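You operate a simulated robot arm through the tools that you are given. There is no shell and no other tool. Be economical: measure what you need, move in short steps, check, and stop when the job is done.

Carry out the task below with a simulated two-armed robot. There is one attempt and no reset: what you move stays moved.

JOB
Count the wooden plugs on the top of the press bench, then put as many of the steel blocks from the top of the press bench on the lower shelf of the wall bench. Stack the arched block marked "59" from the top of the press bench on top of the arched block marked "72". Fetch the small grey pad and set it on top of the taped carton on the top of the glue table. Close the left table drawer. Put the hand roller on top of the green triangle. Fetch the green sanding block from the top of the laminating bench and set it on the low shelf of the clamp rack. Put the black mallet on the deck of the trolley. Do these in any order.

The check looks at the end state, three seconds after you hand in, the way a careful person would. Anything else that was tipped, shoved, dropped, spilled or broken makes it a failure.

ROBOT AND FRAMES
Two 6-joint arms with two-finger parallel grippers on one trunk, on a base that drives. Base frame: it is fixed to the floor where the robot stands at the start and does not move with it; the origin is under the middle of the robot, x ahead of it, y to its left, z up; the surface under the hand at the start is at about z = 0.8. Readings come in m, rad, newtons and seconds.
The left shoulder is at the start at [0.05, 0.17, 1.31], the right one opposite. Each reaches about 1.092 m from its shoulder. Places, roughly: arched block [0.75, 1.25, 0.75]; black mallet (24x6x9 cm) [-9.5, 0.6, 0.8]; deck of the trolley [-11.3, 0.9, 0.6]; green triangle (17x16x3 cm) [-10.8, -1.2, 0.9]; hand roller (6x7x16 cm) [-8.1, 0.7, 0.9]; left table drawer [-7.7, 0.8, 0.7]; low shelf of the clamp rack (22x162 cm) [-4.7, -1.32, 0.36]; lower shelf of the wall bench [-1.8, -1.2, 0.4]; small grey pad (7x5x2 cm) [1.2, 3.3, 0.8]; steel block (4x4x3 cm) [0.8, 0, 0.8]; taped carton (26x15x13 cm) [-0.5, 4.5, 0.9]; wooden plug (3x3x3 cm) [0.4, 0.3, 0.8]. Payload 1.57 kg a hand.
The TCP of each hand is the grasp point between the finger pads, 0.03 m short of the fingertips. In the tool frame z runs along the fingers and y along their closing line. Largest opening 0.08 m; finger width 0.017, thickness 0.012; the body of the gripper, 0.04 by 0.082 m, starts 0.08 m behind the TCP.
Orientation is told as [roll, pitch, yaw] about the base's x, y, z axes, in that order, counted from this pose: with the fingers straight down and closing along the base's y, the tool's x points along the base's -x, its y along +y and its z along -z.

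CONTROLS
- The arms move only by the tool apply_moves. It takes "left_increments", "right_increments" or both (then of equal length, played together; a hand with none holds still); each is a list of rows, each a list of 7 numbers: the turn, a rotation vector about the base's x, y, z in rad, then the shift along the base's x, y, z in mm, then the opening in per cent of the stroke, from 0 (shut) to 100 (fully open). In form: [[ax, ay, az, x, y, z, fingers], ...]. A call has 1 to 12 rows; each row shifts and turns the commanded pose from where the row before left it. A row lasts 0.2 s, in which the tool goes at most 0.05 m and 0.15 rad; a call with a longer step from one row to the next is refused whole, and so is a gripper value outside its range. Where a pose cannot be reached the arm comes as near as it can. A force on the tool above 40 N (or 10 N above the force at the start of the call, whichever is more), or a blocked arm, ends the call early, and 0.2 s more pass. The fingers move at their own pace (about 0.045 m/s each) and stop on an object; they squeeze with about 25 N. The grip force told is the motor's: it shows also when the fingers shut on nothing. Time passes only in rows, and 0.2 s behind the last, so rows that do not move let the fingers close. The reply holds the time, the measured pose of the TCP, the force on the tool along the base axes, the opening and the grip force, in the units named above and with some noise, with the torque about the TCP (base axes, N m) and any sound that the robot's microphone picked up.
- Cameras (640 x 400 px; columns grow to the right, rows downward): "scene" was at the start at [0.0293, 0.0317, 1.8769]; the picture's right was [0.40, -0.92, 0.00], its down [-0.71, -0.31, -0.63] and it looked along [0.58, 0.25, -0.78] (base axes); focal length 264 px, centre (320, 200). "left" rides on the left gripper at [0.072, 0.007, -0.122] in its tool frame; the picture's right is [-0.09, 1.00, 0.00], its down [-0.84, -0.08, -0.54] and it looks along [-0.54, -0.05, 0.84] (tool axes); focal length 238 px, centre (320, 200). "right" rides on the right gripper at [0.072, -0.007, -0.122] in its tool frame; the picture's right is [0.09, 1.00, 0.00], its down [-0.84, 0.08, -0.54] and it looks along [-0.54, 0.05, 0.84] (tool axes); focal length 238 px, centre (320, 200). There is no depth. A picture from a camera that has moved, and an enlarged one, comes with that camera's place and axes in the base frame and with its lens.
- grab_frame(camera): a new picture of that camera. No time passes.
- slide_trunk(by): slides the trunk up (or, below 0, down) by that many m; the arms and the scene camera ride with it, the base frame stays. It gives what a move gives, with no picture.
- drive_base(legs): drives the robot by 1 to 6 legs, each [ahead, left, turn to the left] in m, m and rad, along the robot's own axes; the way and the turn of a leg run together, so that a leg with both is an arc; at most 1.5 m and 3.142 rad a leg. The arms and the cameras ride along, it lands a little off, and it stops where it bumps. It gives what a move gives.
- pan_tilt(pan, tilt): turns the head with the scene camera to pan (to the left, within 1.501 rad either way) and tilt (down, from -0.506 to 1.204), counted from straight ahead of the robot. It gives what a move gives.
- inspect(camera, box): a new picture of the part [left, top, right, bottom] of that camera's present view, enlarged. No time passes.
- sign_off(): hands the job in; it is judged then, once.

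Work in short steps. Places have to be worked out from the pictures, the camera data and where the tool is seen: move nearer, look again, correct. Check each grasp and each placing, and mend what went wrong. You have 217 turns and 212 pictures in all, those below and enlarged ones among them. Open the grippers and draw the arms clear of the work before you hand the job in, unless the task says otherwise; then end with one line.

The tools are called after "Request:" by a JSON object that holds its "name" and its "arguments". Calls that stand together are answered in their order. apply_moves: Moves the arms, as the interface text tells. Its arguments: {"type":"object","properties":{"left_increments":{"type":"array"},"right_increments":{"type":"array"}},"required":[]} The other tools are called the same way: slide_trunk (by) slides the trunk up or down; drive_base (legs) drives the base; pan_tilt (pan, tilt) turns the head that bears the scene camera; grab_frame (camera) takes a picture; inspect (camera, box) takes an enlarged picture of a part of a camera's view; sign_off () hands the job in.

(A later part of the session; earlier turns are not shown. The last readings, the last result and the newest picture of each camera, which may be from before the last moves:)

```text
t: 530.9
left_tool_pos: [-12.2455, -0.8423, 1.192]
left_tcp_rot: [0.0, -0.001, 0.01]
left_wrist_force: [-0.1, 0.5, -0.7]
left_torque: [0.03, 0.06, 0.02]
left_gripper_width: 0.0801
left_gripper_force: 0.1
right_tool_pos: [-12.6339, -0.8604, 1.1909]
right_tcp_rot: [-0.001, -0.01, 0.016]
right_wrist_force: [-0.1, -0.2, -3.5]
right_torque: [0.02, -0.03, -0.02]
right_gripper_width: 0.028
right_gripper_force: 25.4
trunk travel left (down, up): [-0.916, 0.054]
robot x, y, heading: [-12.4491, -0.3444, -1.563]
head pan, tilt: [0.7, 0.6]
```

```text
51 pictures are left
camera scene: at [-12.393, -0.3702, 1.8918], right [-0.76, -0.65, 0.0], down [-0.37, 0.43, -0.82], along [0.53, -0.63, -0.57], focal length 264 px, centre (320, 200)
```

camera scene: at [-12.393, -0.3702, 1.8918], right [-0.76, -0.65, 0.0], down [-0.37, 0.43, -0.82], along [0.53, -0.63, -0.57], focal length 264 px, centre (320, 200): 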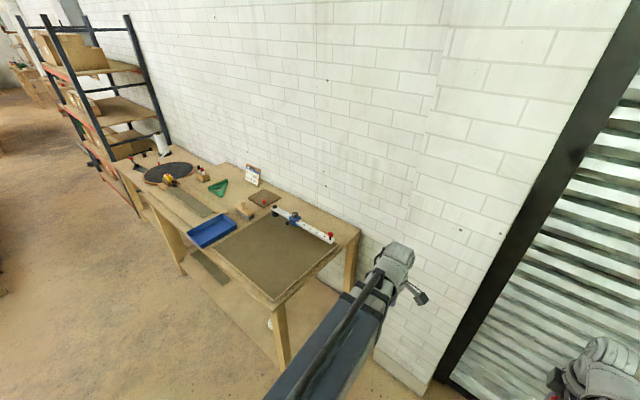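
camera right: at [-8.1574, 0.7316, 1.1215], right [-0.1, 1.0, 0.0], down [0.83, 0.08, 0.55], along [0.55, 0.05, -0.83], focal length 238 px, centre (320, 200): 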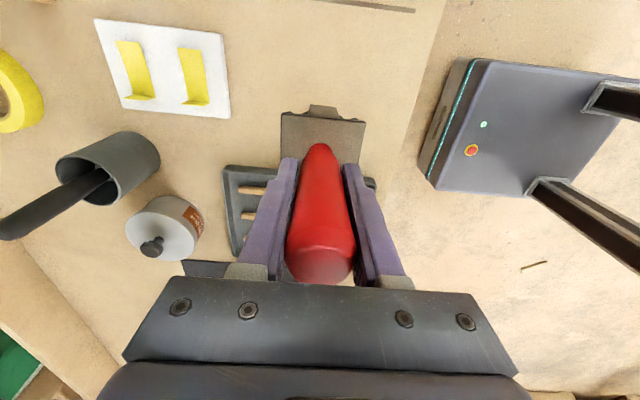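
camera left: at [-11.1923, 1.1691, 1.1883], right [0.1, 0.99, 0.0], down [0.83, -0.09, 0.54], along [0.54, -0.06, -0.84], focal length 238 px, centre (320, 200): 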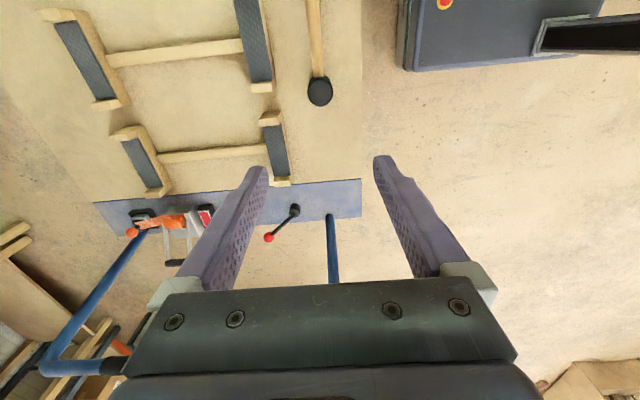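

Bench front is y≈−0.8. I strafe +1.8 m so the right arm lines up with the triangle.

Request:
{"name": "drive_base", "arguments": {"legs": [[0, 0.9, 0], [0, 0.88, 0]]}}

Request:
{"name": "pan_tilt", "arguments": {"pan": 0.0, "tilt": 0.8}}

Request:
{"name": "grab_frame", "arguments": {"camera": "scene"}}

Request:
{"name": "grab_frame", "arguments": {"camera": "left"}}

```text
t: 539.9
left_tool_pos: [-10.4597, -0.8135, 1.1913]
left_tcp_rot: [0.0, -0.002, 0.025]
left_wrist_force: [0.0, 0.4, 0.7]
left_torque: [0.0, 0.02, -0.02]
left_gripper_width: 0.08
left_gripper_force: 0.1
right_tool_pos: [-10.8483, -0.8371, 1.1917]
right_tcp_rot: [-0.001, -0.01, 0.032]
right_wrist_force: [-0.5, -1.1, -3.8]
right_torque: [-0.02, -0.02, 0.01]
right_gripper_width: 0.0282
right_gripper_force: 24.6
trunk travel left (down, up): [-0.916, 0.054]
robot x, y, heading: [-10.6718, -0.3163, -1.549]
head pan, tilt: [0.7, 0.6]
```

```text
t: 541.0
left_tool_pos: [-10.4605, -0.8125, 1.1908]
left_tcp_rot: [0.001, -0.002, 0.024]
left_wrist_force: [0.1, -0.5, 0.6]
left_torque: [-0.01, 0.01, 0.02]
left_gripper_width: 0.0797
left_gripper_force: 0.0
right_tool_pos: [-10.8488, -0.8367, 1.1907]
right_tcp_rot: [0.0, -0.01, 0.034]
right_wrist_force: [-0.2, 0.3, -2.0]
right_torque: [-0.02, 0.0, 0.01]
right_gripper_width: 0.0281
right_gripper_force: 25.0
trunk travel left (down, up): [-0.916, 0.054]
robot x, y, heading: [-10.6756, -0.3207, -1.55]
head pan, tilt: [0.0, 0.799]
```

```text
50 pictures are left
camera scene: at [-10.6728, -0.3581, 1.875], right [-1.0, -0.02, 0.0], down [-0.02, 0.72, -0.7], along [0.02, -0.7, -0.72], focal length 264 px, centre (320, 200)
```

scene: 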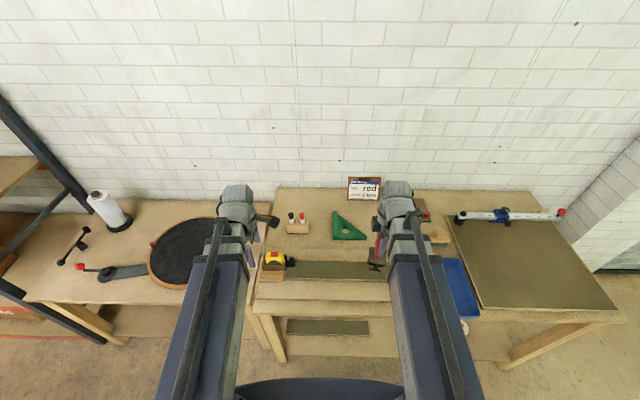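

```text
49 pictures are left
camera left: at [-10.5331, -0.8092, 1.3133], right [0.07, 1.0, 0.0], down [0.84, -0.06, 0.54], along [0.54, -0.04, -0.84], focal length 238 px, centre (320, 200)
```

left: 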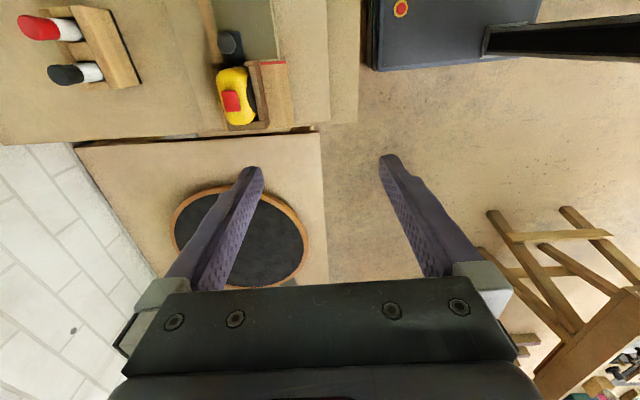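

I enlarge the triangle.

Request:
{"name": "inspect", "arguments": {"camera": "scene", "box": [280, 170, 440, 280]}}

```text
3.64 times, centred on (360, 225) of scene
camera zoom: at [-10.6728, -0.3581, 1.875], right [-1.0, -0.02, 0.0], down [-0.02, 0.72, -0.7], along [0.02, -0.7, -0.72], focal length 962 px, centre (174, 109)
```

zoom: 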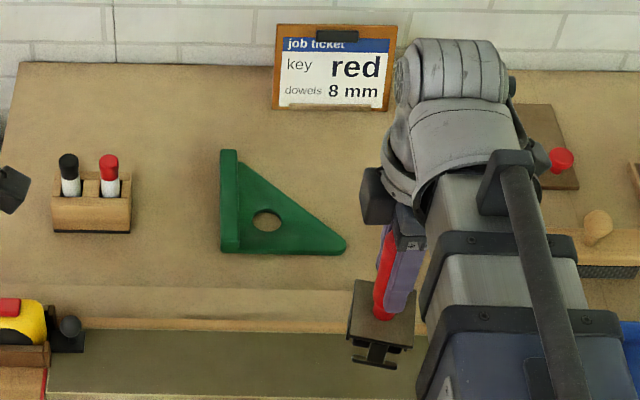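

I lower 0.15 and take a second view to triangulate the triangle's height.

Request:
{"name": "slide_trunk", "arguments": {"by": -0.15}}

Request:
{"name": "inspect", "arguments": {"camera": "scene", "box": [280, 130, 440, 240]}}

Request:
{"name": "grab_frame", "arguments": {"camera": "right"}}

```text
t: 542.7
left_tool_pos: [-10.4596, -0.813, 1.0411]
left_tcp_rot: [0.0, -0.003, 0.026]
left_wrist_force: [-0.1, -0.2, -0.2]
left_torque: [0.0, 0.0, -0.02]
left_gripper_width: 0.08
left_gripper_force: 0.0
right_tool_pos: [-10.8504, -0.8378, 1.042]
right_tcp_rot: [0.001, -0.011, 0.033]
right_wrist_force: [-0.3, 0.7, -3.1]
right_torque: [-0.02, 0.0, 0.0]
right_gripper_width: 0.028
right_gripper_force: 24.9
trunk travel left (down, up): [-0.766, 0.204]
robot x, y, heading: [-10.6728, -0.3181, -1.553]
head pan, tilt: [0.0, 0.799]
```

```text
3.64 times, centred on (360, 185) of scene
camera zoom: at [-10.6729, -0.3579, 1.7251], right [-1.0, -0.02, 0.0], down [-0.02, 0.72, -0.7], along [0.01, -0.7, -0.72], focal length 962 px, centre (174, 254)
```

zoom: 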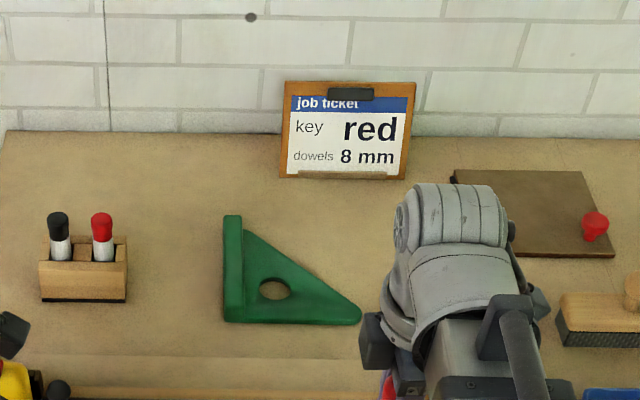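

```text
46 pictures are left
camera right: at [-10.9233, -0.8469, 1.1628], right [-0.13, 0.99, 0.0], down [0.83, 0.11, 0.55], along [0.55, 0.07, -0.83], focal length 238 px, centre (320, 200)
```

right: 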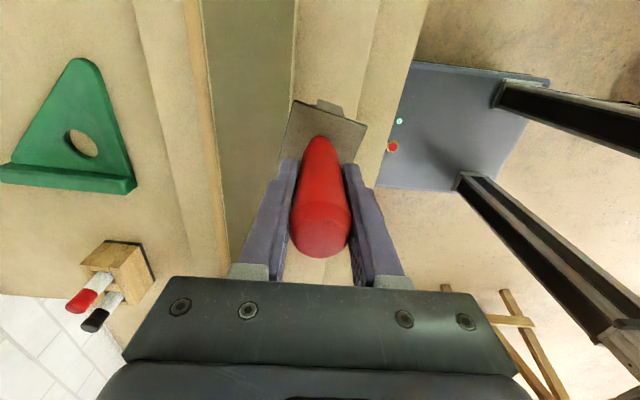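

Target for the roller's base on the triangle's flat plate: ≈(−10.763,−1.150), plate z≈0.82–0.84. I move the right hand there and look.

Request:
{"name": "apply_moves", "arguments": {"right_increments": [[0, 0, 0, 11, -39, 0, 0], [0, 0, 0, 11, -39, 0, 0], [0, 0, 0, 11, -39, 0, 0], [0, 0, 0, 11, -39, 0, 0], [0, 0, 0, 11, -39, 0, 0], [0, 0, 0, 11, -39, 0, 0], [0, 0, 0, 11, -39, 0, 0], [0, 0, 0, 11, -39, 0, 0]]}}

Request:
{"name": "slide_trunk", "arguments": {"by": -0.07}}

Request:
{"name": "grab_frame", "arguments": {"camera": "right"}}

Request:
{"name": "inspect", "arguments": {"camera": "scene", "box": [280, 100, 440, 220]}}

```text
t: 544.5
left_tool_pos: [-10.4603, -0.8146, 1.0402]
left_tcp_rot: [0.002, -0.001, 0.024]
left_wrist_force: [0.3, -0.4, -0.5]
left_torque: [0.03, 0.01, 0.0]
left_gripper_width: 0.0801
left_gripper_force: 0.0
right_tool_pos: [-10.7601, -1.1501, 1.0392]
right_tcp_rot: [-0.001, -0.011, 0.034]
right_wrist_force: [0.7, 0.1, -4.0]
right_torque: [-0.02, -0.01, 0.03]
right_gripper_width: 0.0279
right_gripper_force: 25.2
trunk travel left (down, up): [-0.766, 0.204]
robot x, y, heading: [-10.6696, -0.3147, -1.551]
head pan, tilt: [0.0, 0.799]
```

```text
t: 545.6
left_tool_pos: [-10.4604, -0.8141, 0.9703]
left_tcp_rot: [-0.001, -0.002, 0.025]
left_wrist_force: [0.7, 0.1, -0.4]
left_torque: [0.01, 0.02, -0.02]
left_gripper_width: 0.0799
left_gripper_force: 0.1
right_tool_pos: [-10.7595, -1.1486, 0.9705]
right_tcp_rot: [-0.001, -0.013, 0.034]
right_wrist_force: [-3.4, 1.4, -1.9]
right_torque: [0.17, 0.09, 0.04]
right_gripper_width: 0.028
right_gripper_force: 24.8
trunk travel left (down, up): [-0.696, 0.274]
robot x, y, heading: [-10.6723, -0.3172, -1.546]
head pan, tilt: [0.0, 0.799]
```

```text
45 pictures are left
camera right: at [-10.8343, -1.1576, 1.0921], right [-0.13, 0.99, 0.0], down [0.83, 0.11, 0.55], along [0.55, 0.07, -0.83], focal length 238 px, centre (320, 200)
```

right: 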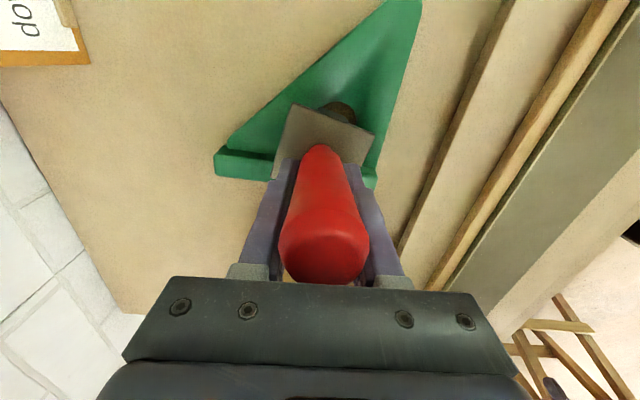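

```text
3.33 times, centred on (360, 160) of scene
camera zoom: at [-10.6728, -0.3579, 1.6545], right [-1.0, -0.02, 0.0], down [-0.02, 0.72, -0.7], along [0.01, -0.7, -0.72], focal length 882 px, centre (187, 333)
```

zoom: 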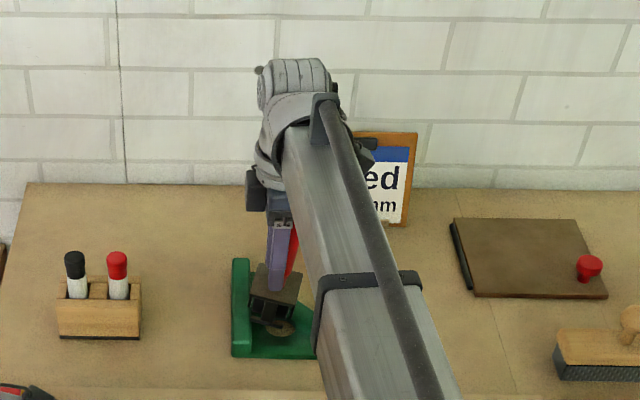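

Projection shows good placement; a small shift (+4,+12 mm) centres the base on the plate. I then lower in small steps.

Request:
{"name": "apply_moves", "arguments": {"right_increments": [[0, 0, 0, 4, 12, 0, 0], [0, 0, 0, 0, 0, 0, 0]]}}

Request:
{"name": "slide_trunk", "arguments": {"by": -0.015}}

Request:
{"name": "slide_trunk", "arguments": {"by": -0.008}}

Request:
{"name": "grab_frame", "arguments": {"camera": "right"}}

```text
t: 546.2
left_tool_pos: [-10.4602, -0.8126, 0.9704]
left_tcp_rot: [0.0, -0.001, 0.023]
left_wrist_force: [-1.1, 0.5, -0.5]
left_torque: [0.01, 0.01, -0.04]
left_gripper_width: 0.08
left_gripper_force: 0.1
right_tool_pos: [-10.7568, -1.1369, 0.9708]
right_tcp_rot: [0.0, -0.01, 0.035]
right_wrist_force: [-0.5, -0.1, -3.3]
right_torque: [-0.01, -0.05, -0.01]
right_gripper_width: 0.028
right_gripper_force: 24.8
trunk travel left (down, up): [-0.696, 0.274]
robot x, y, heading: [-10.6707, -0.3171, -1.548]
head pan, tilt: [0.0, 0.799]
```

```text
t: 546.7
left_tool_pos: [-10.4603, -0.8121, 0.9606]
left_tcp_rot: [-0.001, -0.001, 0.025]
left_wrist_force: [0.6, -1.9, 0.7]
left_torque: [0.04, -0.02, 0.0]
left_gripper_width: 0.0799
left_gripper_force: 0.0
right_tool_pos: [-10.7604, -1.1351, 0.9602]
right_tcp_rot: [-0.003, -0.012, 0.029]
right_wrist_force: [-4.0, -0.5, 30.8]
right_torque: [0.65, -0.82, 0.05]
right_gripper_width: 0.0278
right_gripper_force: 25.2
trunk travel left (down, up): [-0.684, 0.286]
robot x, y, heading: [-10.6773, -0.3165, -1.551]
head pan, tilt: [0.0, 0.799]
stopped: the force on the tool passed its limit at 99 N (the readings are from after the stop); the commanded pose is now the measured one
```

```text
t: 547.0
left_tool_pos: [-10.4597, -0.812, 0.96]
left_tcp_rot: [-0.001, -0.002, 0.023]
left_wrist_force: [0.3, 0.2, -0.8]
left_torque: [0.0, 0.03, 0.0]
left_gripper_width: 0.0799
left_gripper_force: 0.1
right_tool_pos: [-10.7607, -1.1348, 0.9615]
right_tcp_rot: [-0.001, -0.011, 0.029]
right_wrist_force: [-2.8, -1.4, 33.3]
right_torque: [0.7, -0.93, 0.05]
right_gripper_width: 0.0278
right_gripper_force: 25.5
trunk travel left (down, up): [-0.684, 0.286]
robot x, y, heading: [-10.6723, -0.3183, -1.555]
head pan, tilt: [0.0, 0.799]
stopped: the force on the tool passed its limit at 54 N (the readings are from after the stop); the commanded pose is now the measured one
```

```text
43 pictures are left
camera right: at [-10.8349, -1.1445, 1.0823], right [-0.12, 0.99, 0.0], down [0.83, 0.1, 0.55], along [0.55, 0.07, -0.83], focal length 238 px, centre (320, 200)
```

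right: 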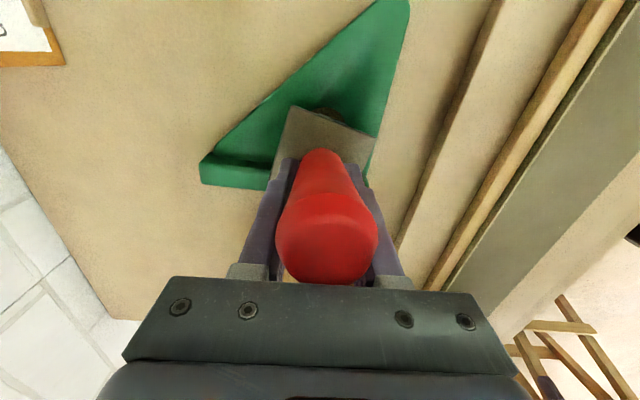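

The torque shows the base's NE corner caught the rib (the roller has turned ~19° in the grip). I lift, rotate the hand +0.33 rad to square the base, and shift −8 mm in x.

Request:
{"name": "slide_trunk", "arguments": {"by": 0.035}}

Request:
{"name": "apply_moves", "arguments": {"right_increments": [[0, 0, 0.11, -4, -1, 0, 0], [0, 0, 0.11, -4, -1, 0, 0], [0, 0, 0.11, 0, 0, 0, 0], [0, 0, 0, 0, 0, 0, 0]]}}

Request:
{"name": "grab_frame", "arguments": {"camera": "right"}}

Request:
{"name": "inspect", "arguments": {"camera": "scene", "box": [300, 120, 400, 220]}}

```text
t: 547.8
left_tool_pos: [-10.46, -0.8144, 0.9929]
left_tcp_rot: [0.0, -0.003, 0.024]
left_wrist_force: [0.0, -0.3, -0.3]
left_torque: [-0.02, -0.03, -0.02]
left_gripper_width: 0.0799
left_gripper_force: 0.0
right_tool_pos: [-10.7587, -1.1373, 0.993]
right_tcp_rot: [-0.001, -0.01, 0.029]
right_wrist_force: [0.2, -0.4, -3.4]
right_torque: [0.0, -0.04, 0.0]
right_gripper_width: 0.0276
right_gripper_force: 25.2
trunk travel left (down, up): [-0.719, 0.251]
robot x, y, heading: [-10.6695, -0.3161, -1.55]
head pan, tilt: [0.0, 0.799]
```

```text
t: 548.8
left_tool_pos: [-10.4603, -0.8139, 0.9933]
left_tcp_rot: [0.001, -0.001, 0.027]
left_wrist_force: [0.1, -0.6, 0.0]
left_torque: [0.0, 0.0, 0.04]
left_gripper_width: 0.08
left_gripper_force: 0.0
right_tool_pos: [-10.767, -1.1393, 0.993]
right_tcp_rot: [0.0, -0.01, 0.361]
right_wrist_force: [-0.5, 0.6, -2.5]
right_torque: [-0.03, -0.04, -0.01]
right_gripper_width: 0.0278
right_gripper_force: 24.8
trunk travel left (down, up): [-0.719, 0.251]
robot x, y, heading: [-10.6751, -0.3191, -1.55]
head pan, tilt: [0.0, 0.799]
```

```text
42 pictures are left
camera right: at [-10.8354, -1.1718, 1.115], right [-0.44, 0.9, 0.0], down [0.75, 0.37, 0.55], along [0.5, 0.24, -0.83], focal length 238 px, centre (320, 200)
```

right: 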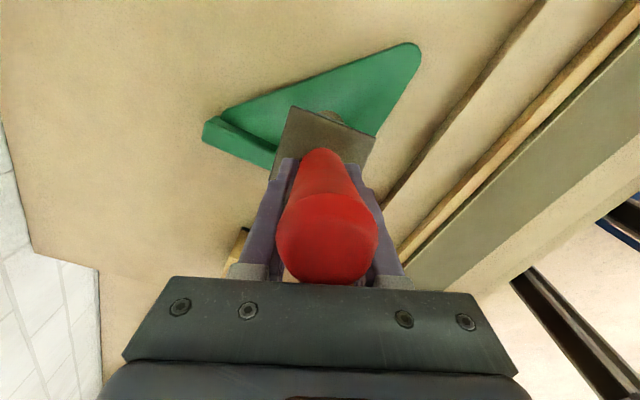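

```text
4.00 times, centred on (350, 170) of scene
camera zoom: at [-10.673, -0.3584, 1.6774], right [-1.0, -0.02, 0.0], down [-0.01, 0.72, -0.7], along [0.01, -0.7, -0.72], focal length 1058 px, centre (200, 320)
```

zoom: 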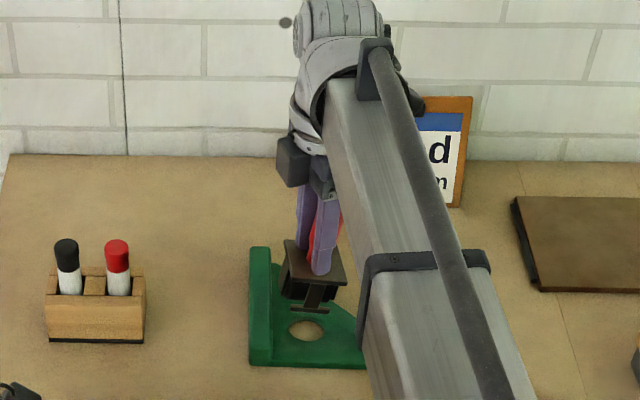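

Aligned now. I shift +26 mm in y (north edge is y≈−1.074, rib inner x≈−10.72) and lower to contact.

Request:
{"name": "apply_moves", "arguments": {"right_increments": [[0, 0, 0, 0, 26, 0, 0], [0, 0, 0, 0, 0, 0, 0]]}}

Request:
{"name": "slide_trunk", "arguments": {"by": -0.03}}

Request:
{"name": "slide_trunk", "arguments": {"by": -0.008}}

Request:
{"name": "slide_trunk", "arguments": {"by": -0.008}}

Request:
{"name": "slide_trunk", "arguments": {"by": -0.007}}

```text
t: 549.4
left_tool_pos: [-10.4602, -0.8141, 0.9932]
left_tcp_rot: [0.003, -0.002, 0.024]
left_wrist_force: [-0.2, -0.4, 0.8]
left_torque: [-0.02, -0.01, 0.01]
left_gripper_width: 0.08
left_gripper_force: 0.0
right_tool_pos: [-10.7678, -1.1132, 0.9926]
right_tcp_rot: [-0.001, -0.012, 0.361]
right_wrist_force: [0.4, -0.2, -3.5]
right_torque: [0.02, -0.04, 0.01]
right_gripper_width: 0.028
right_gripper_force: 24.8
trunk travel left (down, up): [-0.719, 0.251]
robot x, y, heading: [-10.6748, -0.3206, -1.551]
head pan, tilt: [0.0, 0.799]
```

```text
t: 550.2
left_tool_pos: [-10.4594, -0.8125, 0.9629]
left_tcp_rot: [0.001, -0.002, 0.025]
left_wrist_force: [-0.6, 0.5, -0.2]
left_torque: [0.03, 0.01, -0.02]
left_gripper_width: 0.08
left_gripper_force: 0.0
right_tool_pos: [-10.7667, -1.1112, 0.9637]
right_tcp_rot: [0.0, -0.01, 0.36]
right_wrist_force: [-0.2, 0.8, -3.1]
right_torque: [0.02, -0.02, 0.03]
right_gripper_width: 0.0279
right_gripper_force: 25.0
trunk travel left (down, up): [-0.689, 0.281]
robot x, y, heading: [-10.6726, -0.3213, -1.547]
head pan, tilt: [0.0, 0.799]
```

```text
t: 550.7
left_tool_pos: [-10.4603, -0.8125, 0.9562]
left_tcp_rot: [0.0, -0.001, 0.024]
left_wrist_force: [-0.4, 0.7, 1.1]
left_torque: [-0.03, -0.01, 0.0]
left_gripper_width: 0.0802
left_gripper_force: 0.0
right_tool_pos: [-10.7667, -1.111, 0.9565]
right_tcp_rot: [0.001, -0.012, 0.359]
right_wrist_force: [0.1, 0.8, 8.7]
right_torque: [0.07, 0.18, -0.03]
right_gripper_width: 0.0275
right_gripper_force: 25.7
trunk travel left (down, up): [-0.681, 0.289]
robot x, y, heading: [-10.6767, -0.3171, -1.548]
head pan, tilt: [0.0, 0.799]
```

```text
t: 551.1
left_tool_pos: [-10.4604, -0.8118, 0.9542]
left_tcp_rot: [-0.001, -0.001, 0.024]
left_wrist_force: [-0.2, 0.1, 0.2]
left_torque: [0.05, -0.03, -0.02]
left_gripper_width: 0.08
left_gripper_force: 0.1
right_tool_pos: [-10.7672, -1.111, 0.9549]
right_tcp_rot: [-0.001, -0.006, 0.363]
right_wrist_force: [0.2, 0.6, 32.9]
right_torque: [0.02, 0.54, 0.0]
right_gripper_width: 0.0279
right_gripper_force: 24.5
trunk travel left (down, up): [-0.678, 0.292]
robot x, y, heading: [-10.6689, -0.3203, -1.546]
head pan, tilt: [0.0, 0.799]
stopped: the force on the tool passed its limit at 50 N (the readings are from after the stop); the commanded pose is now the measured one
```

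```text
t: 551.4
left_tool_pos: [-10.4594, -0.812, 0.9553]
left_tcp_rot: [-0.002, -0.002, 0.025]
left_wrist_force: [-0.5, 0.0, 0.7]
left_torque: [-0.02, -0.01, 0.0]
left_gripper_width: 0.08
left_gripper_force: 0.0
right_tool_pos: [-10.7678, -1.1108, 0.9558]
right_tcp_rot: [-0.002, -0.007, 0.361]
right_wrist_force: [-0.1, 0.2, 34.4]
right_torque: [0.0, 0.57, -0.01]
right_gripper_width: 0.0281
right_gripper_force: 24.7
trunk travel left (down, up): [-0.678, 0.292]
robot x, y, heading: [-10.674, -0.3202, -1.548]
head pan, tilt: [0.0, 0.799]
stopped: the force on the tool passed its limit at 52 N (the readings are from after the stop); the commanded pose is now the measured one
```

Contact is now central (bottom z≈0.857). I check the view before releasing.

Request:
{"name": "slide_trunk", "arguments": {"by": 0.003}}

Request:
{"name": "grab_frame", "arguments": {"camera": "right"}}

Request:
{"name": "inspect", "arguments": {"camera": "scene", "box": [300, 110, 400, 210]}}

```text
t: 551.9
left_tool_pos: [-10.4597, -0.815, 0.9566]
left_tcp_rot: [0.002, -0.001, 0.024]
left_wrist_force: [0.2, 0.1, 0.3]
left_torque: [-0.01, 0.0, -0.01]
left_gripper_width: 0.0798
left_gripper_force: 0.1
right_tool_pos: [-10.7671, -1.1124, 0.9554]
right_tcp_rot: [0.001, -0.009, 0.361]
right_wrist_force: [1.5, 1.5, 1.8]
right_torque: [-0.01, -0.05, 0.0]
right_gripper_width: 0.0278
right_gripper_force: 25.5
trunk travel left (down, up): [-0.681, 0.289]
robot x, y, heading: [-10.6752, -0.3191, -1.547]
head pan, tilt: [0.0, 0.799]
```

```text
40 pictures are left
camera right: at [-10.8344, -1.145, 1.0779], right [-0.44, 0.9, 0.0], down [0.75, 0.37, 0.55], along [0.49, 0.24, -0.84], focal length 238 px, centre (320, 200)
```

right: 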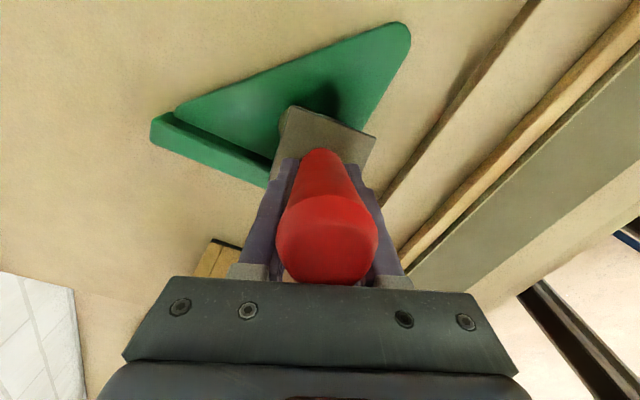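

```text
4.00 times, centred on (350, 160) of scene
camera zoom: at [-10.6728, -0.3579, 1.6399], right [-1.0, -0.02, 0.0], down [-0.01, 0.72, -0.7], along [0.01, -0.7, -0.72], focal length 1058 px, centre (200, 360)
```

zoom: 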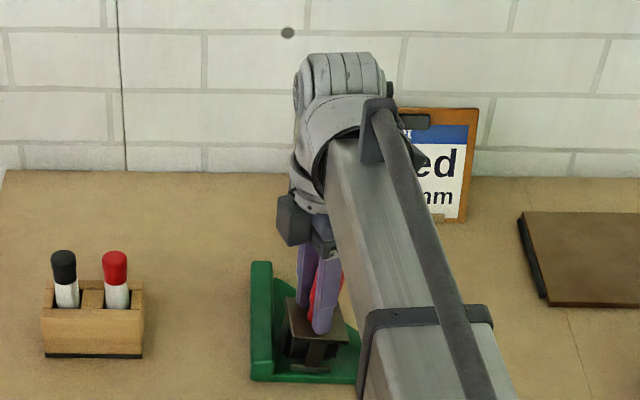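

The base sits inside the triangle. I release the handle slowly and lift straight up.

Request:
{"name": "apply_moves", "arguments": {"right_increments": [[0, 0, 0, 0, 0, 0, 45], [0, 0, 0, 0, 0, 0, 60], [0, 0, 0, 0, 0, 0, 100], [0, 0, 0, 0, 0, 0, 100], [0, 0, 0, 0, 0, 0, 100]]}}

Request:
{"name": "grab_frame", "arguments": {"camera": "right"}}

```text
t: 553.1
left_tool_pos: [-10.4597, -0.8141, 0.9563]
left_tcp_rot: [-0.001, -0.001, 0.024]
left_wrist_force: [-0.2, -0.1, -0.2]
left_torque: [0.03, 0.01, -0.02]
left_gripper_width: 0.0801
left_gripper_force: 0.1
right_tool_pos: [-10.7679, -1.113, 0.9556]
right_tcp_rot: [-0.001, -0.008, 0.363]
right_wrist_force: [0.0, -0.3, -0.2]
right_torque: [-0.03, 0.0, -0.01]
right_gripper_width: 0.0801
right_gripper_force: 0.2
trunk travel left (down, up): [-0.681, 0.289]
robot x, y, heading: [-10.6736, -0.3189, -1.549]
head pan, tilt: [0.0, 0.799]
```

```text
38 pictures are left
camera right: at [-10.8348, -1.145, 1.0782], right [-0.44, 0.9, 0.0], down [0.75, 0.37, 0.55], along [0.49, 0.24, -0.84], focal length 238 px, centre (320, 200)
```

right: 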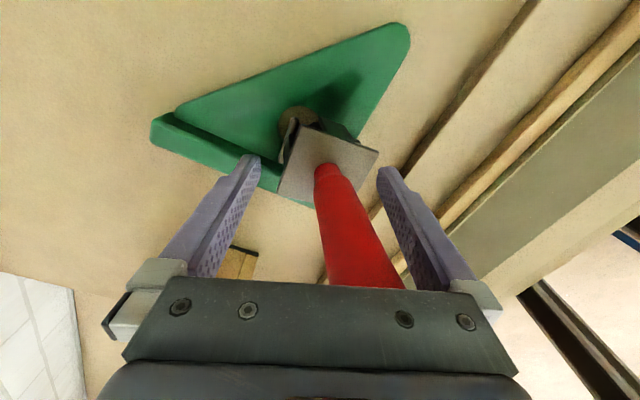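

The roller is leaning after release. I look before doing anything.

Request:
{"name": "inspect", "arguments": {"camera": "scene", "box": [300, 110, 400, 210]}}

Request:
{"name": "grab_frame", "arguments": {"camera": "left"}}

```text
4.00 times, centred on (350, 160) of scene
camera zoom: at [-10.673, -0.3581, 1.6403], right [-1.0, -0.02, 0.0], down [-0.01, 0.72, -0.7], along [0.01, -0.7, -0.72], focal length 1058 px, centre (200, 360)
```

zoom: 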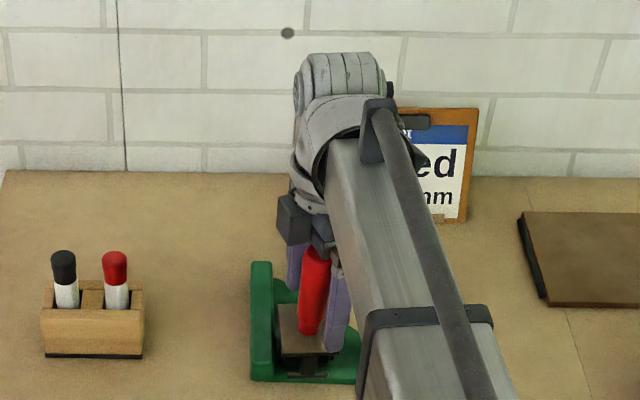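

```text
36 pictures are left
camera left: at [-10.5333, -0.8098, 1.0787], right [0.07, 1.0, 0.0], down [0.84, -0.06, 0.54], along [0.54, -0.04, -0.84], focal length 238 px, centre (320, 200)
```

left: 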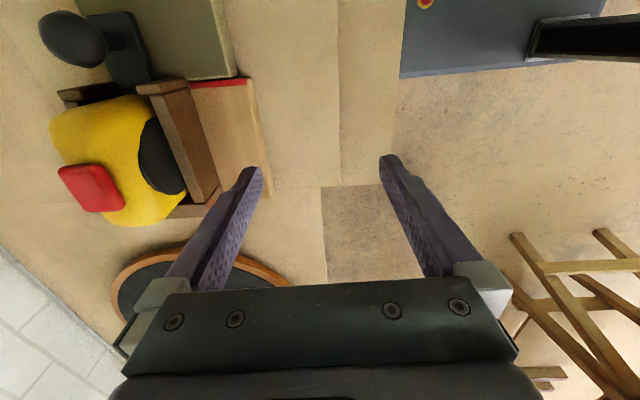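

I enlarge the right camera's view to see how the roller rests.

Request:
{"name": "inspect", "arguments": {"camera": "right", "box": [230, 80, 430, 300]}}

Request:
{"name": "inspect", "arguments": {"camera": "scene", "box": [345, 160, 405, 215]}}

```text
1.82 times, centred on (330, 190) of right
camera zoom: at [-10.8348, -1.145, 1.0782], right [-0.44, 0.9, 0.0], down [0.75, 0.37, 0.55], along [0.49, 0.24, -0.84], focal length 433 px, centre (302, 218)
```

zoom: 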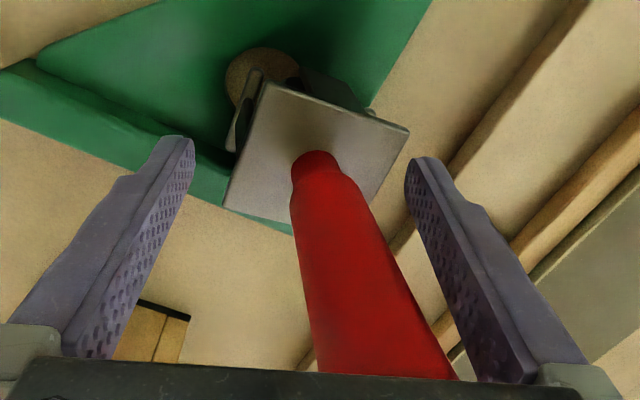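

```text
7.27 times, centred on (375, 188) of scene
camera zoom: at [-10.673, -0.3581, 1.6403], right [-1.0, -0.02, 0.0], down [-0.01, 0.72, -0.7], along [0.01, -0.7, -0.72], focal length 1924 px, centre (-80, 291)
```

zoom: 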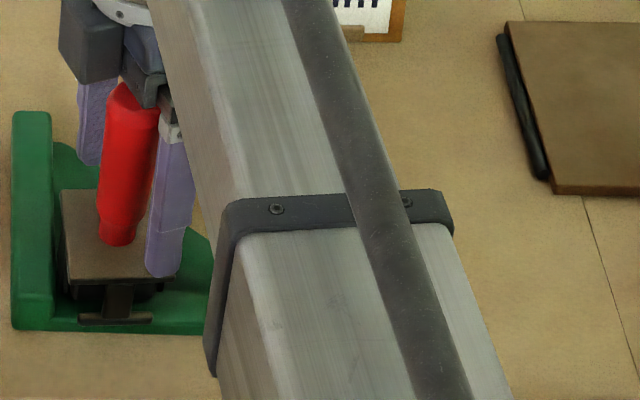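

It's leaning slightly with its base plate overlapping the raised rib. I regrip the handle, lift and look, to set it down further from the rib.

Request:
{"name": "apply_moves", "arguments": {"right_increments": [[0, 0, 0, 0, 0, 0, 60], [0, 0, 0, 0, 0, 0, 40], [0, 0, 0, 0, 0, 0, 20], [0, 0, 0, 0, 0, 0, 0], [0, 0, 0, 0, 0, 0, 0], [0, 0, 0, 0, 0, 0, 0]]}}

Request:
{"name": "slide_trunk", "arguments": {"by": 0.05}}

Request:
{"name": "grab_frame", "arguments": {"camera": "right"}}

Request:
{"name": "inspect", "arguments": {"camera": "scene", "box": [340, 140, 410, 210]}}

```text
t: 554.5
left_tool_pos: [-10.4609, -0.8144, 0.9552]
left_tcp_rot: [0.001, -0.002, 0.024]
left_wrist_force: [0.2, -0.1, -0.7]
left_torque: [0.01, 0.0, 0.0]
left_gripper_width: 0.0801
left_gripper_force: 0.0
right_tool_pos: [-10.7674, -1.1125, 0.9556]
right_tcp_rot: [0.0, -0.007, 0.361]
right_wrist_force: [0.2, 0.1, 0.2]
right_torque: [0.05, 0.08, -0.04]
right_gripper_width: 0.0282
right_gripper_force: 24.8
trunk travel left (down, up): [-0.681, 0.289]
robot x, y, heading: [-10.6731, -0.3196, -1.551]
head pan, tilt: [0.0, 0.799]
```

```text
t: 555.4
left_tool_pos: [-10.4601, -0.8139, 1.0051]
left_tcp_rot: [0.002, -0.001, 0.025]
left_wrist_force: [0.2, 0.7, -0.5]
left_torque: [-0.03, 0.02, -0.02]
left_gripper_width: 0.08
left_gripper_force: 0.0
right_tool_pos: [-10.7667, -1.1138, 1.0055]
right_tcp_rot: [0.0, -0.008, 0.361]
right_wrist_force: [-0.2, 0.2, -2.9]
right_torque: [0.0, 0.0, 0.04]
right_gripper_width: 0.0281
right_gripper_force: 25.5
trunk travel left (down, up): [-0.731, 0.239]
robot x, y, heading: [-10.6747, -0.3165, -1.543]
head pan, tilt: [0.0, 0.799]
```

```text
33 pictures are left
camera right: at [-10.8348, -1.1454, 1.1279], right [-0.44, 0.9, 0.0], down [0.75, 0.37, 0.55], along [0.49, 0.24, -0.84], focal length 238 px, centre (320, 200)
```

right: 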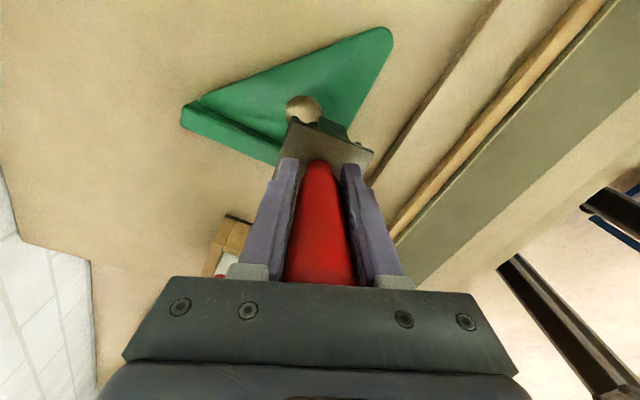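

```text
5.71 times, centred on (375, 175) of scene
camera zoom: at [-10.673, -0.3587, 1.6903], right [-1.0, -0.02, 0.0], down [-0.01, 0.72, -0.7], along [0.01, -0.7, -0.72], focal length 1512 px, centre (6, 343)
```

zoom: 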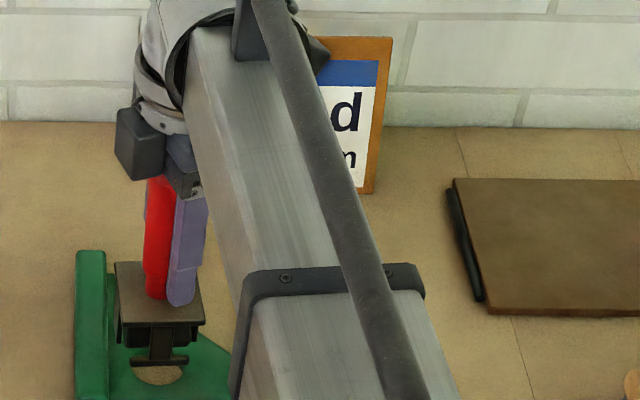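

The roller is upright in the grip. In the earlier zoom its front bar overhung the triangle's north edge, so it tipped. I place it 24 mm further south.

Request:
{"name": "apply_moves", "arguments": {"right_increments": [[0, 0, 0, 1, -24, 0, 0], [0, 0, 0, 0, 0, 0, 0]]}}

Request:
{"name": "slide_trunk", "arguments": {"by": -0.04}}

Request:
{"name": "slide_trunk", "arguments": {"by": -0.006}}

Request:
{"name": "slide_trunk", "arguments": {"by": -0.005}}

Request:
{"name": "inspect", "arguments": {"camera": "scene", "box": [345, 150, 405, 210]}}

```text
t: 556.0
left_tool_pos: [-10.4602, -0.8141, 1.0073]
left_tcp_rot: [-0.001, -0.003, 0.025]
left_wrist_force: [-0.3, -0.4, -0.6]
left_torque: [-0.02, 0.02, -0.02]
left_gripper_width: 0.08
left_gripper_force: 0.0
right_tool_pos: [-10.7664, -1.136, 1.0057]
right_tcp_rot: [0.0, -0.01, 0.361]
right_wrist_force: [0.1, -0.2, -3.4]
right_torque: [-0.02, 0.04, 0.03]
right_gripper_width: 0.028
right_gripper_force: 25.1
trunk travel left (down, up): [-0.731, 0.239]
robot x, y, heading: [-10.6739, -0.3174, -1.549]
head pan, tilt: [0.0, 0.799]
```

```text
t: 556.9
left_tool_pos: [-10.4604, -0.8153, 0.9662]
left_tcp_rot: [0.001, -0.001, 0.024]
left_wrist_force: [0.6, -0.4, -0.4]
left_torque: [0.04, 0.0, -0.01]
left_gripper_width: 0.0801
left_gripper_force: 0.2
right_tool_pos: [-10.7662, -1.1377, 0.965]
right_tcp_rot: [0.001, -0.009, 0.362]
right_wrist_force: [-0.1, 0.0, -0.3]
right_torque: [0.02, -0.03, 0.05]
right_gripper_width: 0.0283
right_gripper_force: 25.0
trunk travel left (down, up): [-0.691, 0.279]
robot x, y, heading: [-10.6703, -0.3187, -1.548]
head pan, tilt: [0.0, 0.799]
```

```text
t: 557.4
left_tool_pos: [-10.4587, -0.8131, 0.9613]
left_tcp_rot: [0.0, -0.002, 0.024]
left_wrist_force: [0.6, -0.2, -0.5]
left_torque: [0.02, -0.01, 0.0]
left_gripper_width: 0.0802
left_gripper_force: 0.0
right_tool_pos: [-10.7664, -1.1363, 0.9611]
right_tcp_rot: [-0.002, -0.008, 0.359]
right_wrist_force: [-2.5, -4.2, 17.7]
right_torque: [-0.48, -0.53, -0.18]
right_gripper_width: 0.028
right_gripper_force: 24.7
trunk travel left (down, up): [-0.685, 0.285]
robot x, y, heading: [-10.6729, -0.3239, -1.549]
head pan, tilt: [0.0, 0.799]
```

```text
t: 557.8
left_tool_pos: [-10.4602, -0.8111, 0.9607]
left_tcp_rot: [-0.002, -0.002, 0.027]
left_wrist_force: [-1.1, -0.2, 0.0]
left_torque: [-0.04, 0.02, 0.03]
left_gripper_width: 0.0799
left_gripper_force: 0.1
right_tool_pos: [-10.7668, -1.1365, 0.9606]
right_tcp_rot: [-0.005, -0.009, 0.359]
right_wrist_force: [-0.8, 0.1, 29.2]
right_torque: [-0.15, -0.98, -0.01]
right_gripper_width: 0.028
right_gripper_force: 24.8
trunk travel left (down, up): [-0.684, 0.286]
robot x, y, heading: [-10.6702, -0.3193, -1.548]
head pan, tilt: [0.0, 0.799]
stopped: the force on the tool passed its limit at 47 N (the readings are from after the stop); the commanded pose is now the measured one
```

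```text
6.67 times, centred on (375, 180) of scene
camera zoom: at [-10.673, -0.3549, 1.6432], right [-1.0, -0.02, 0.0], down [-0.01, 0.72, -0.7], along [0.01, -0.7, -0.72], focal length 1764 px, centre (-47, 333)
```

zoom: 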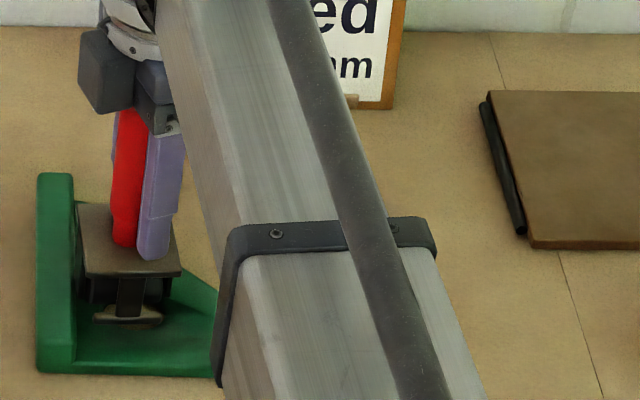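

Contact is again at the east side (rib). I lift a bit, shift −14 mm in x, and lower again.

Request:
{"name": "slide_trunk", "arguments": {"by": 0.02}}

Request:
{"name": "apply_moves", "arguments": {"right_increments": [[0, 0, 0, -14, 4, 0, 0], [0, 0, 0, 0, 0, 0, 0]]}}

Request:
{"name": "slide_trunk", "arguments": {"by": -0.018}}

Request:
{"name": "slide_trunk", "arguments": {"by": -0.005}}

Request:
{"name": "slide_trunk", "arguments": {"by": -0.004}}

Request:
{"name": "inspect", "arguments": {"camera": "scene", "box": [345, 150, 405, 210]}}

```text
t: 558.4
left_tool_pos: [-10.4598, -0.8157, 0.978]
left_tcp_rot: [0.002, -0.002, 0.024]
left_wrist_force: [-0.1, 0.6, 0.2]
left_torque: [0.01, -0.01, 0.01]
left_gripper_width: 0.08
left_gripper_force: 0.1
right_tool_pos: [-10.7675, -1.1386, 0.977]
right_tcp_rot: [0.0, -0.008, 0.359]
right_wrist_force: [0.9, 0.0, -3.6]
right_torque: [0.02, 0.0, 0.01]
right_gripper_width: 0.0284
right_gripper_force: 25.0
trunk travel left (down, up): [-0.704, 0.266]
robot x, y, heading: [-10.6745, -0.3155, -1.548]
head pan, tilt: [0.0, 0.799]
```

```text
t: 559.0
left_tool_pos: [-10.459, -0.8137, 0.9784]
left_tcp_rot: [0.0, -0.002, 0.024]
left_wrist_force: [0.2, -0.4, 0.3]
left_torque: [-0.02, 0.01, 0.02]
left_gripper_width: 0.08
left_gripper_force: 0.1
right_tool_pos: [-10.7815, -1.1338, 0.9783]
right_tcp_rot: [-0.004, -0.008, 0.36]
right_wrist_force: [-0.4, -0.4, -2.3]
right_torque: [-0.01, 0.01, -0.03]
right_gripper_width: 0.0279
right_gripper_force: 25.0
trunk travel left (down, up): [-0.704, 0.266]
robot x, y, heading: [-10.6682, -0.3177, -1.547]
head pan, tilt: [0.0, 0.799]
```

```text
t: 559.7
left_tool_pos: [-10.4608, -0.814, 0.9606]
left_tcp_rot: [-0.002, -0.001, 0.025]
left_wrist_force: [-0.1, 0.1, -0.4]
left_torque: [0.0, 0.0, 0.01]
left_gripper_width: 0.0801
left_gripper_force: 0.1
right_tool_pos: [-10.7819, -1.1334, 0.9615]
right_tcp_rot: [-0.002, -0.006, 0.36]
right_wrist_force: [0.1, 0.1, -2.9]
right_torque: [0.01, 0.04, -0.03]
right_gripper_width: 0.028
right_gripper_force: 24.9
trunk travel left (down, up): [-0.686, 0.284]
robot x, y, heading: [-10.6699, -0.3171, -1.553]
head pan, tilt: [0.0, 0.799]
```

```text
t: 560.2
left_tool_pos: [-10.46, -0.8139, 0.956]
left_tcp_rot: [0.003, -0.003, 0.024]
left_wrist_force: [-0.4, -1.0, 0.8]
left_torque: [0.0, -0.03, 0.02]
left_gripper_width: 0.0801
left_gripper_force: 0.0
right_tool_pos: [-10.7808, -1.134, 0.9553]
right_tcp_rot: [-0.004, -0.009, 0.359]
right_wrist_force: [-0.8, 0.0, -2.8]
right_torque: [0.0, 0.01, 0.0]
right_gripper_width: 0.0279
right_gripper_force: 24.5
trunk travel left (down, up): [-0.681, 0.289]
robot x, y, heading: [-10.6746, -0.319, -1.551]
head pan, tilt: [0.0, 0.799]
```

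```text
t: 560.8
left_tool_pos: [-10.4601, -0.8135, 0.9521]
left_tcp_rot: [-0.001, -0.001, 0.024]
left_wrist_force: [-0.3, 0.2, -0.5]
left_torque: [-0.01, 0.04, -0.02]
left_gripper_width: 0.0798
left_gripper_force: 0.2
right_tool_pos: [-10.7816, -1.1344, 0.9528]
right_tcp_rot: [-0.004, -0.009, 0.36]
right_wrist_force: [0.7, 1.1, 5.9]
right_torque: [0.09, 0.14, -0.01]
right_gripper_width: 0.0277
right_gripper_force: 25.1
trunk travel left (down, up): [-0.677, 0.293]
robot x, y, heading: [-10.6714, -0.3181, -1.55]
head pan, tilt: [0.0, 0.799]
```

```text
6.67 times, centred on (375, 180) of scene
camera zoom: at [-10.673, -0.3577, 1.636], right [-1.0, -0.02, 0.0], down [-0.01, 0.72, -0.7], along [0.01, -0.7, -0.72], focal length 1764 px, centre (-47, 333)
```

zoom: 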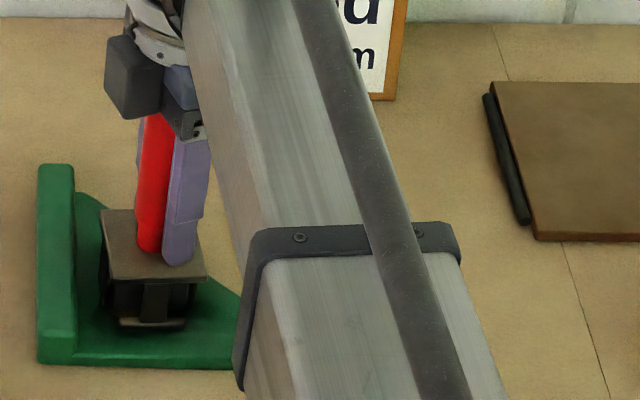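

Contact on the flat plate, clear of the rib and inside the edges. I seat it 2 mm more, open slightly, and check before opening fully.

Request:
{"name": "slide_trunk", "arguments": {"by": -0.002}}

Request:
{"name": "apply_moves", "arguments": {"right_increments": [[0, 0, 0, 0, 0, 0, 42], [0, 0, 0, 0, 0, 0, 48], [0, 0, 0, 0, 0, 0, 48], [0, 0, 0, 0, 0, 0, 48], [0, 0, 0, 0, 0, 0, 48]]}}

Request:
{"name": "grab_frame", "arguments": {"camera": "right"}}

Request:
{"name": "inspect", "arguments": {"camera": "scene", "box": [345, 150, 405, 210]}}

```text
t: 561.3
left_tool_pos: [-10.4603, -0.8128, 0.9516]
left_tcp_rot: [-0.003, -0.004, 0.025]
left_wrist_force: [0.8, 0.0, -0.1]
left_torque: [0.01, 0.02, 0.02]
left_gripper_width: 0.0801
left_gripper_force: 0.1
right_tool_pos: [-10.781, -1.1322, 0.9513]
right_tcp_rot: [-0.004, -0.008, 0.359]
right_wrist_force: [-0.4, -0.8, 28.0]
right_torque: [-0.04, 0.5, -0.02]
right_gripper_width: 0.0283
right_gripper_force: 25.4
trunk travel left (down, up): [-0.675, 0.295]
robot x, y, heading: [-10.6737, -0.3143, -1.554]
head pan, tilt: [0.0, 0.799]
```

```text
t: 562.5
left_tool_pos: [-10.4599, -0.8122, 0.9503]
left_tcp_rot: [-0.002, -0.002, 0.024]
left_wrist_force: [0.4, 0.7, 0.2]
left_torque: [-0.01, 0.03, 0.0]
left_gripper_width: 0.0799
left_gripper_force: 0.0
right_tool_pos: [-10.7805, -1.1321, 0.9519]
right_tcp_rot: [-0.006, -0.006, 0.359]
right_wrist_force: [4.2, 0.7, 24.0]
right_torque: [0.08, 0.1, -0.02]
right_gripper_width: 0.0384
right_gripper_force: 0.1
trunk travel left (down, up): [-0.675, 0.295]
robot x, y, heading: [-10.6682, -0.3196, -1.552]
head pan, tilt: [0.0, 0.799]
```

```text
29 pictures are left
camera right: at [-10.8478, -1.1643, 1.0735], right [-0.44, 0.9, -0.01], down [0.75, 0.37, 0.55], along [0.49, 0.23, -0.84], focal length 238 px, centre (320, 200)
```

right: 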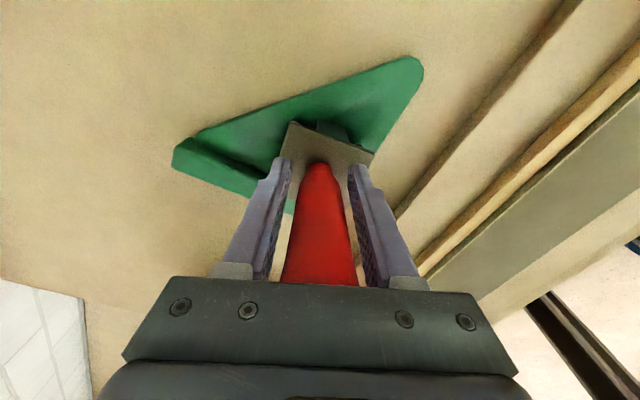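

```text
6.67 times, centred on (375, 180) of scene
camera zoom: at [-10.6721, -0.3553, 1.6339], right [-1.0, -0.02, 0.0], down [-0.02, 0.72, -0.7], along [0.01, -0.7, -0.72], focal length 1764 px, centre (-47, 333)
```

zoom: 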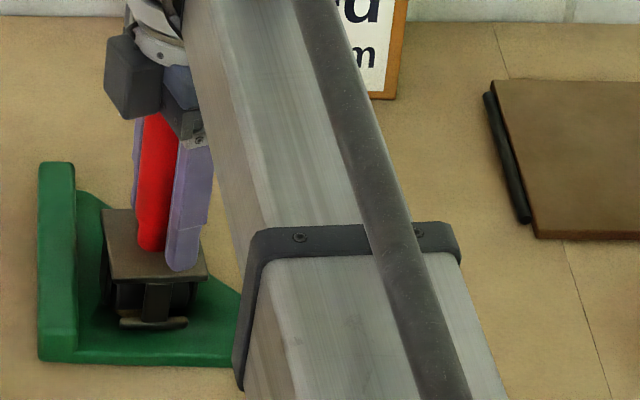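

The palm is touching the handle top (24 N). I raise slightly with fingers loosely around the handle and see if it stands by itself.

Request:
{"name": "slide_trunk", "arguments": {"by": 0.012}}

Request:
{"name": "apply_moves", "arguments": {"right_increments": [[0, 0, 0, 0, 0, 0, 55], [0, 0, 0, 0, 0, 0, 55], [0, 0, 0, 0, 0, 0, 55]]}}

Request:
{"name": "grab_frame", "arguments": {"camera": "right"}}

Request:
{"name": "inspect", "arguments": {"camera": "scene", "box": [345, 150, 405, 210]}}

```text
t: 563.1
left_tool_pos: [-10.461, -0.8143, 0.9612]
left_tcp_rot: [0.002, -0.002, 0.025]
left_wrist_force: [0.7, -0.5, 0.9]
left_torque: [0.01, 0.0, -0.01]
left_gripper_width: 0.0799
left_gripper_force: 0.2
right_tool_pos: [-10.7817, -1.1347, 0.962]
right_tcp_rot: [-0.004, -0.01, 0.358]
right_wrist_force: [-0.2, 0.0, -0.1]
right_torque: [0.03, -0.02, 0.0]
right_gripper_width: 0.0386
right_gripper_force: 0.0
trunk travel left (down, up): [-0.687, 0.283]
robot x, y, heading: [-10.6739, -0.3135, -1.552]
head pan, tilt: [0.0, 0.799]
```

```text
t: 563.9
left_tool_pos: [-10.4599, -0.8142, 0.9615]
left_tcp_rot: [-0.001, -0.003, 0.025]
left_wrist_force: [0.6, 0.2, -0.2]
left_torque: [-0.05, 0.01, -0.06]
left_gripper_width: 0.0801
left_gripper_force: 0.1
right_tool_pos: [-10.7808, -1.1346, 0.9617]
right_tcp_rot: [-0.002, -0.009, 0.36]
right_wrist_force: [0.6, 0.7, -0.3]
right_torque: [0.0, 0.0, 0.01]
right_gripper_width: 0.0439
right_gripper_force: 0.2
trunk travel left (down, up): [-0.687, 0.283]
robot x, y, heading: [-10.6726, -0.3197, -1.552]
head pan, tilt: [0.0, 0.799]
```

```text
27 pictures are left
camera right: at [-10.8484, -1.1662, 1.0837], right [-0.44, 0.9, 0.0], down [0.75, 0.37, 0.55], along [0.49, 0.24, -0.84], focal length 238 px, centre (320, 200)
```

right: 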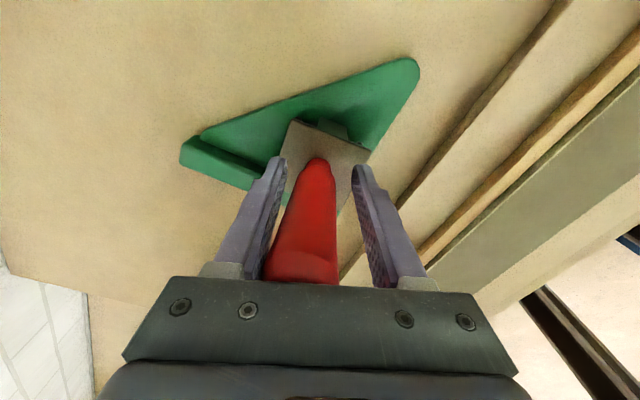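

```text
6.67 times, centred on (375, 180) of scene
camera zoom: at [-10.673, -0.3583, 1.6458], right [-1.0, -0.02, 0.0], down [-0.01, 0.72, -0.7], along [0.01, -0.7, -0.72], focal length 1764 px, centre (-47, 333)
```

zoom: 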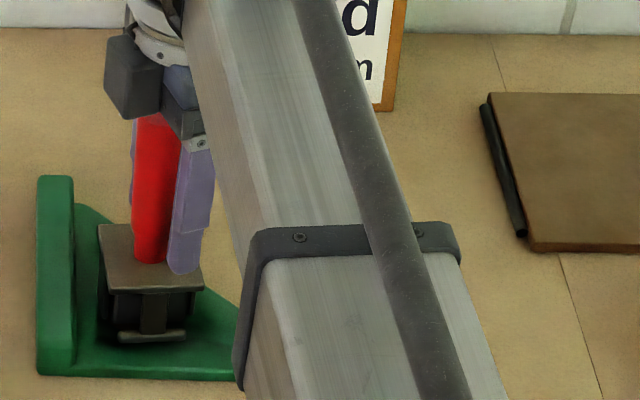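

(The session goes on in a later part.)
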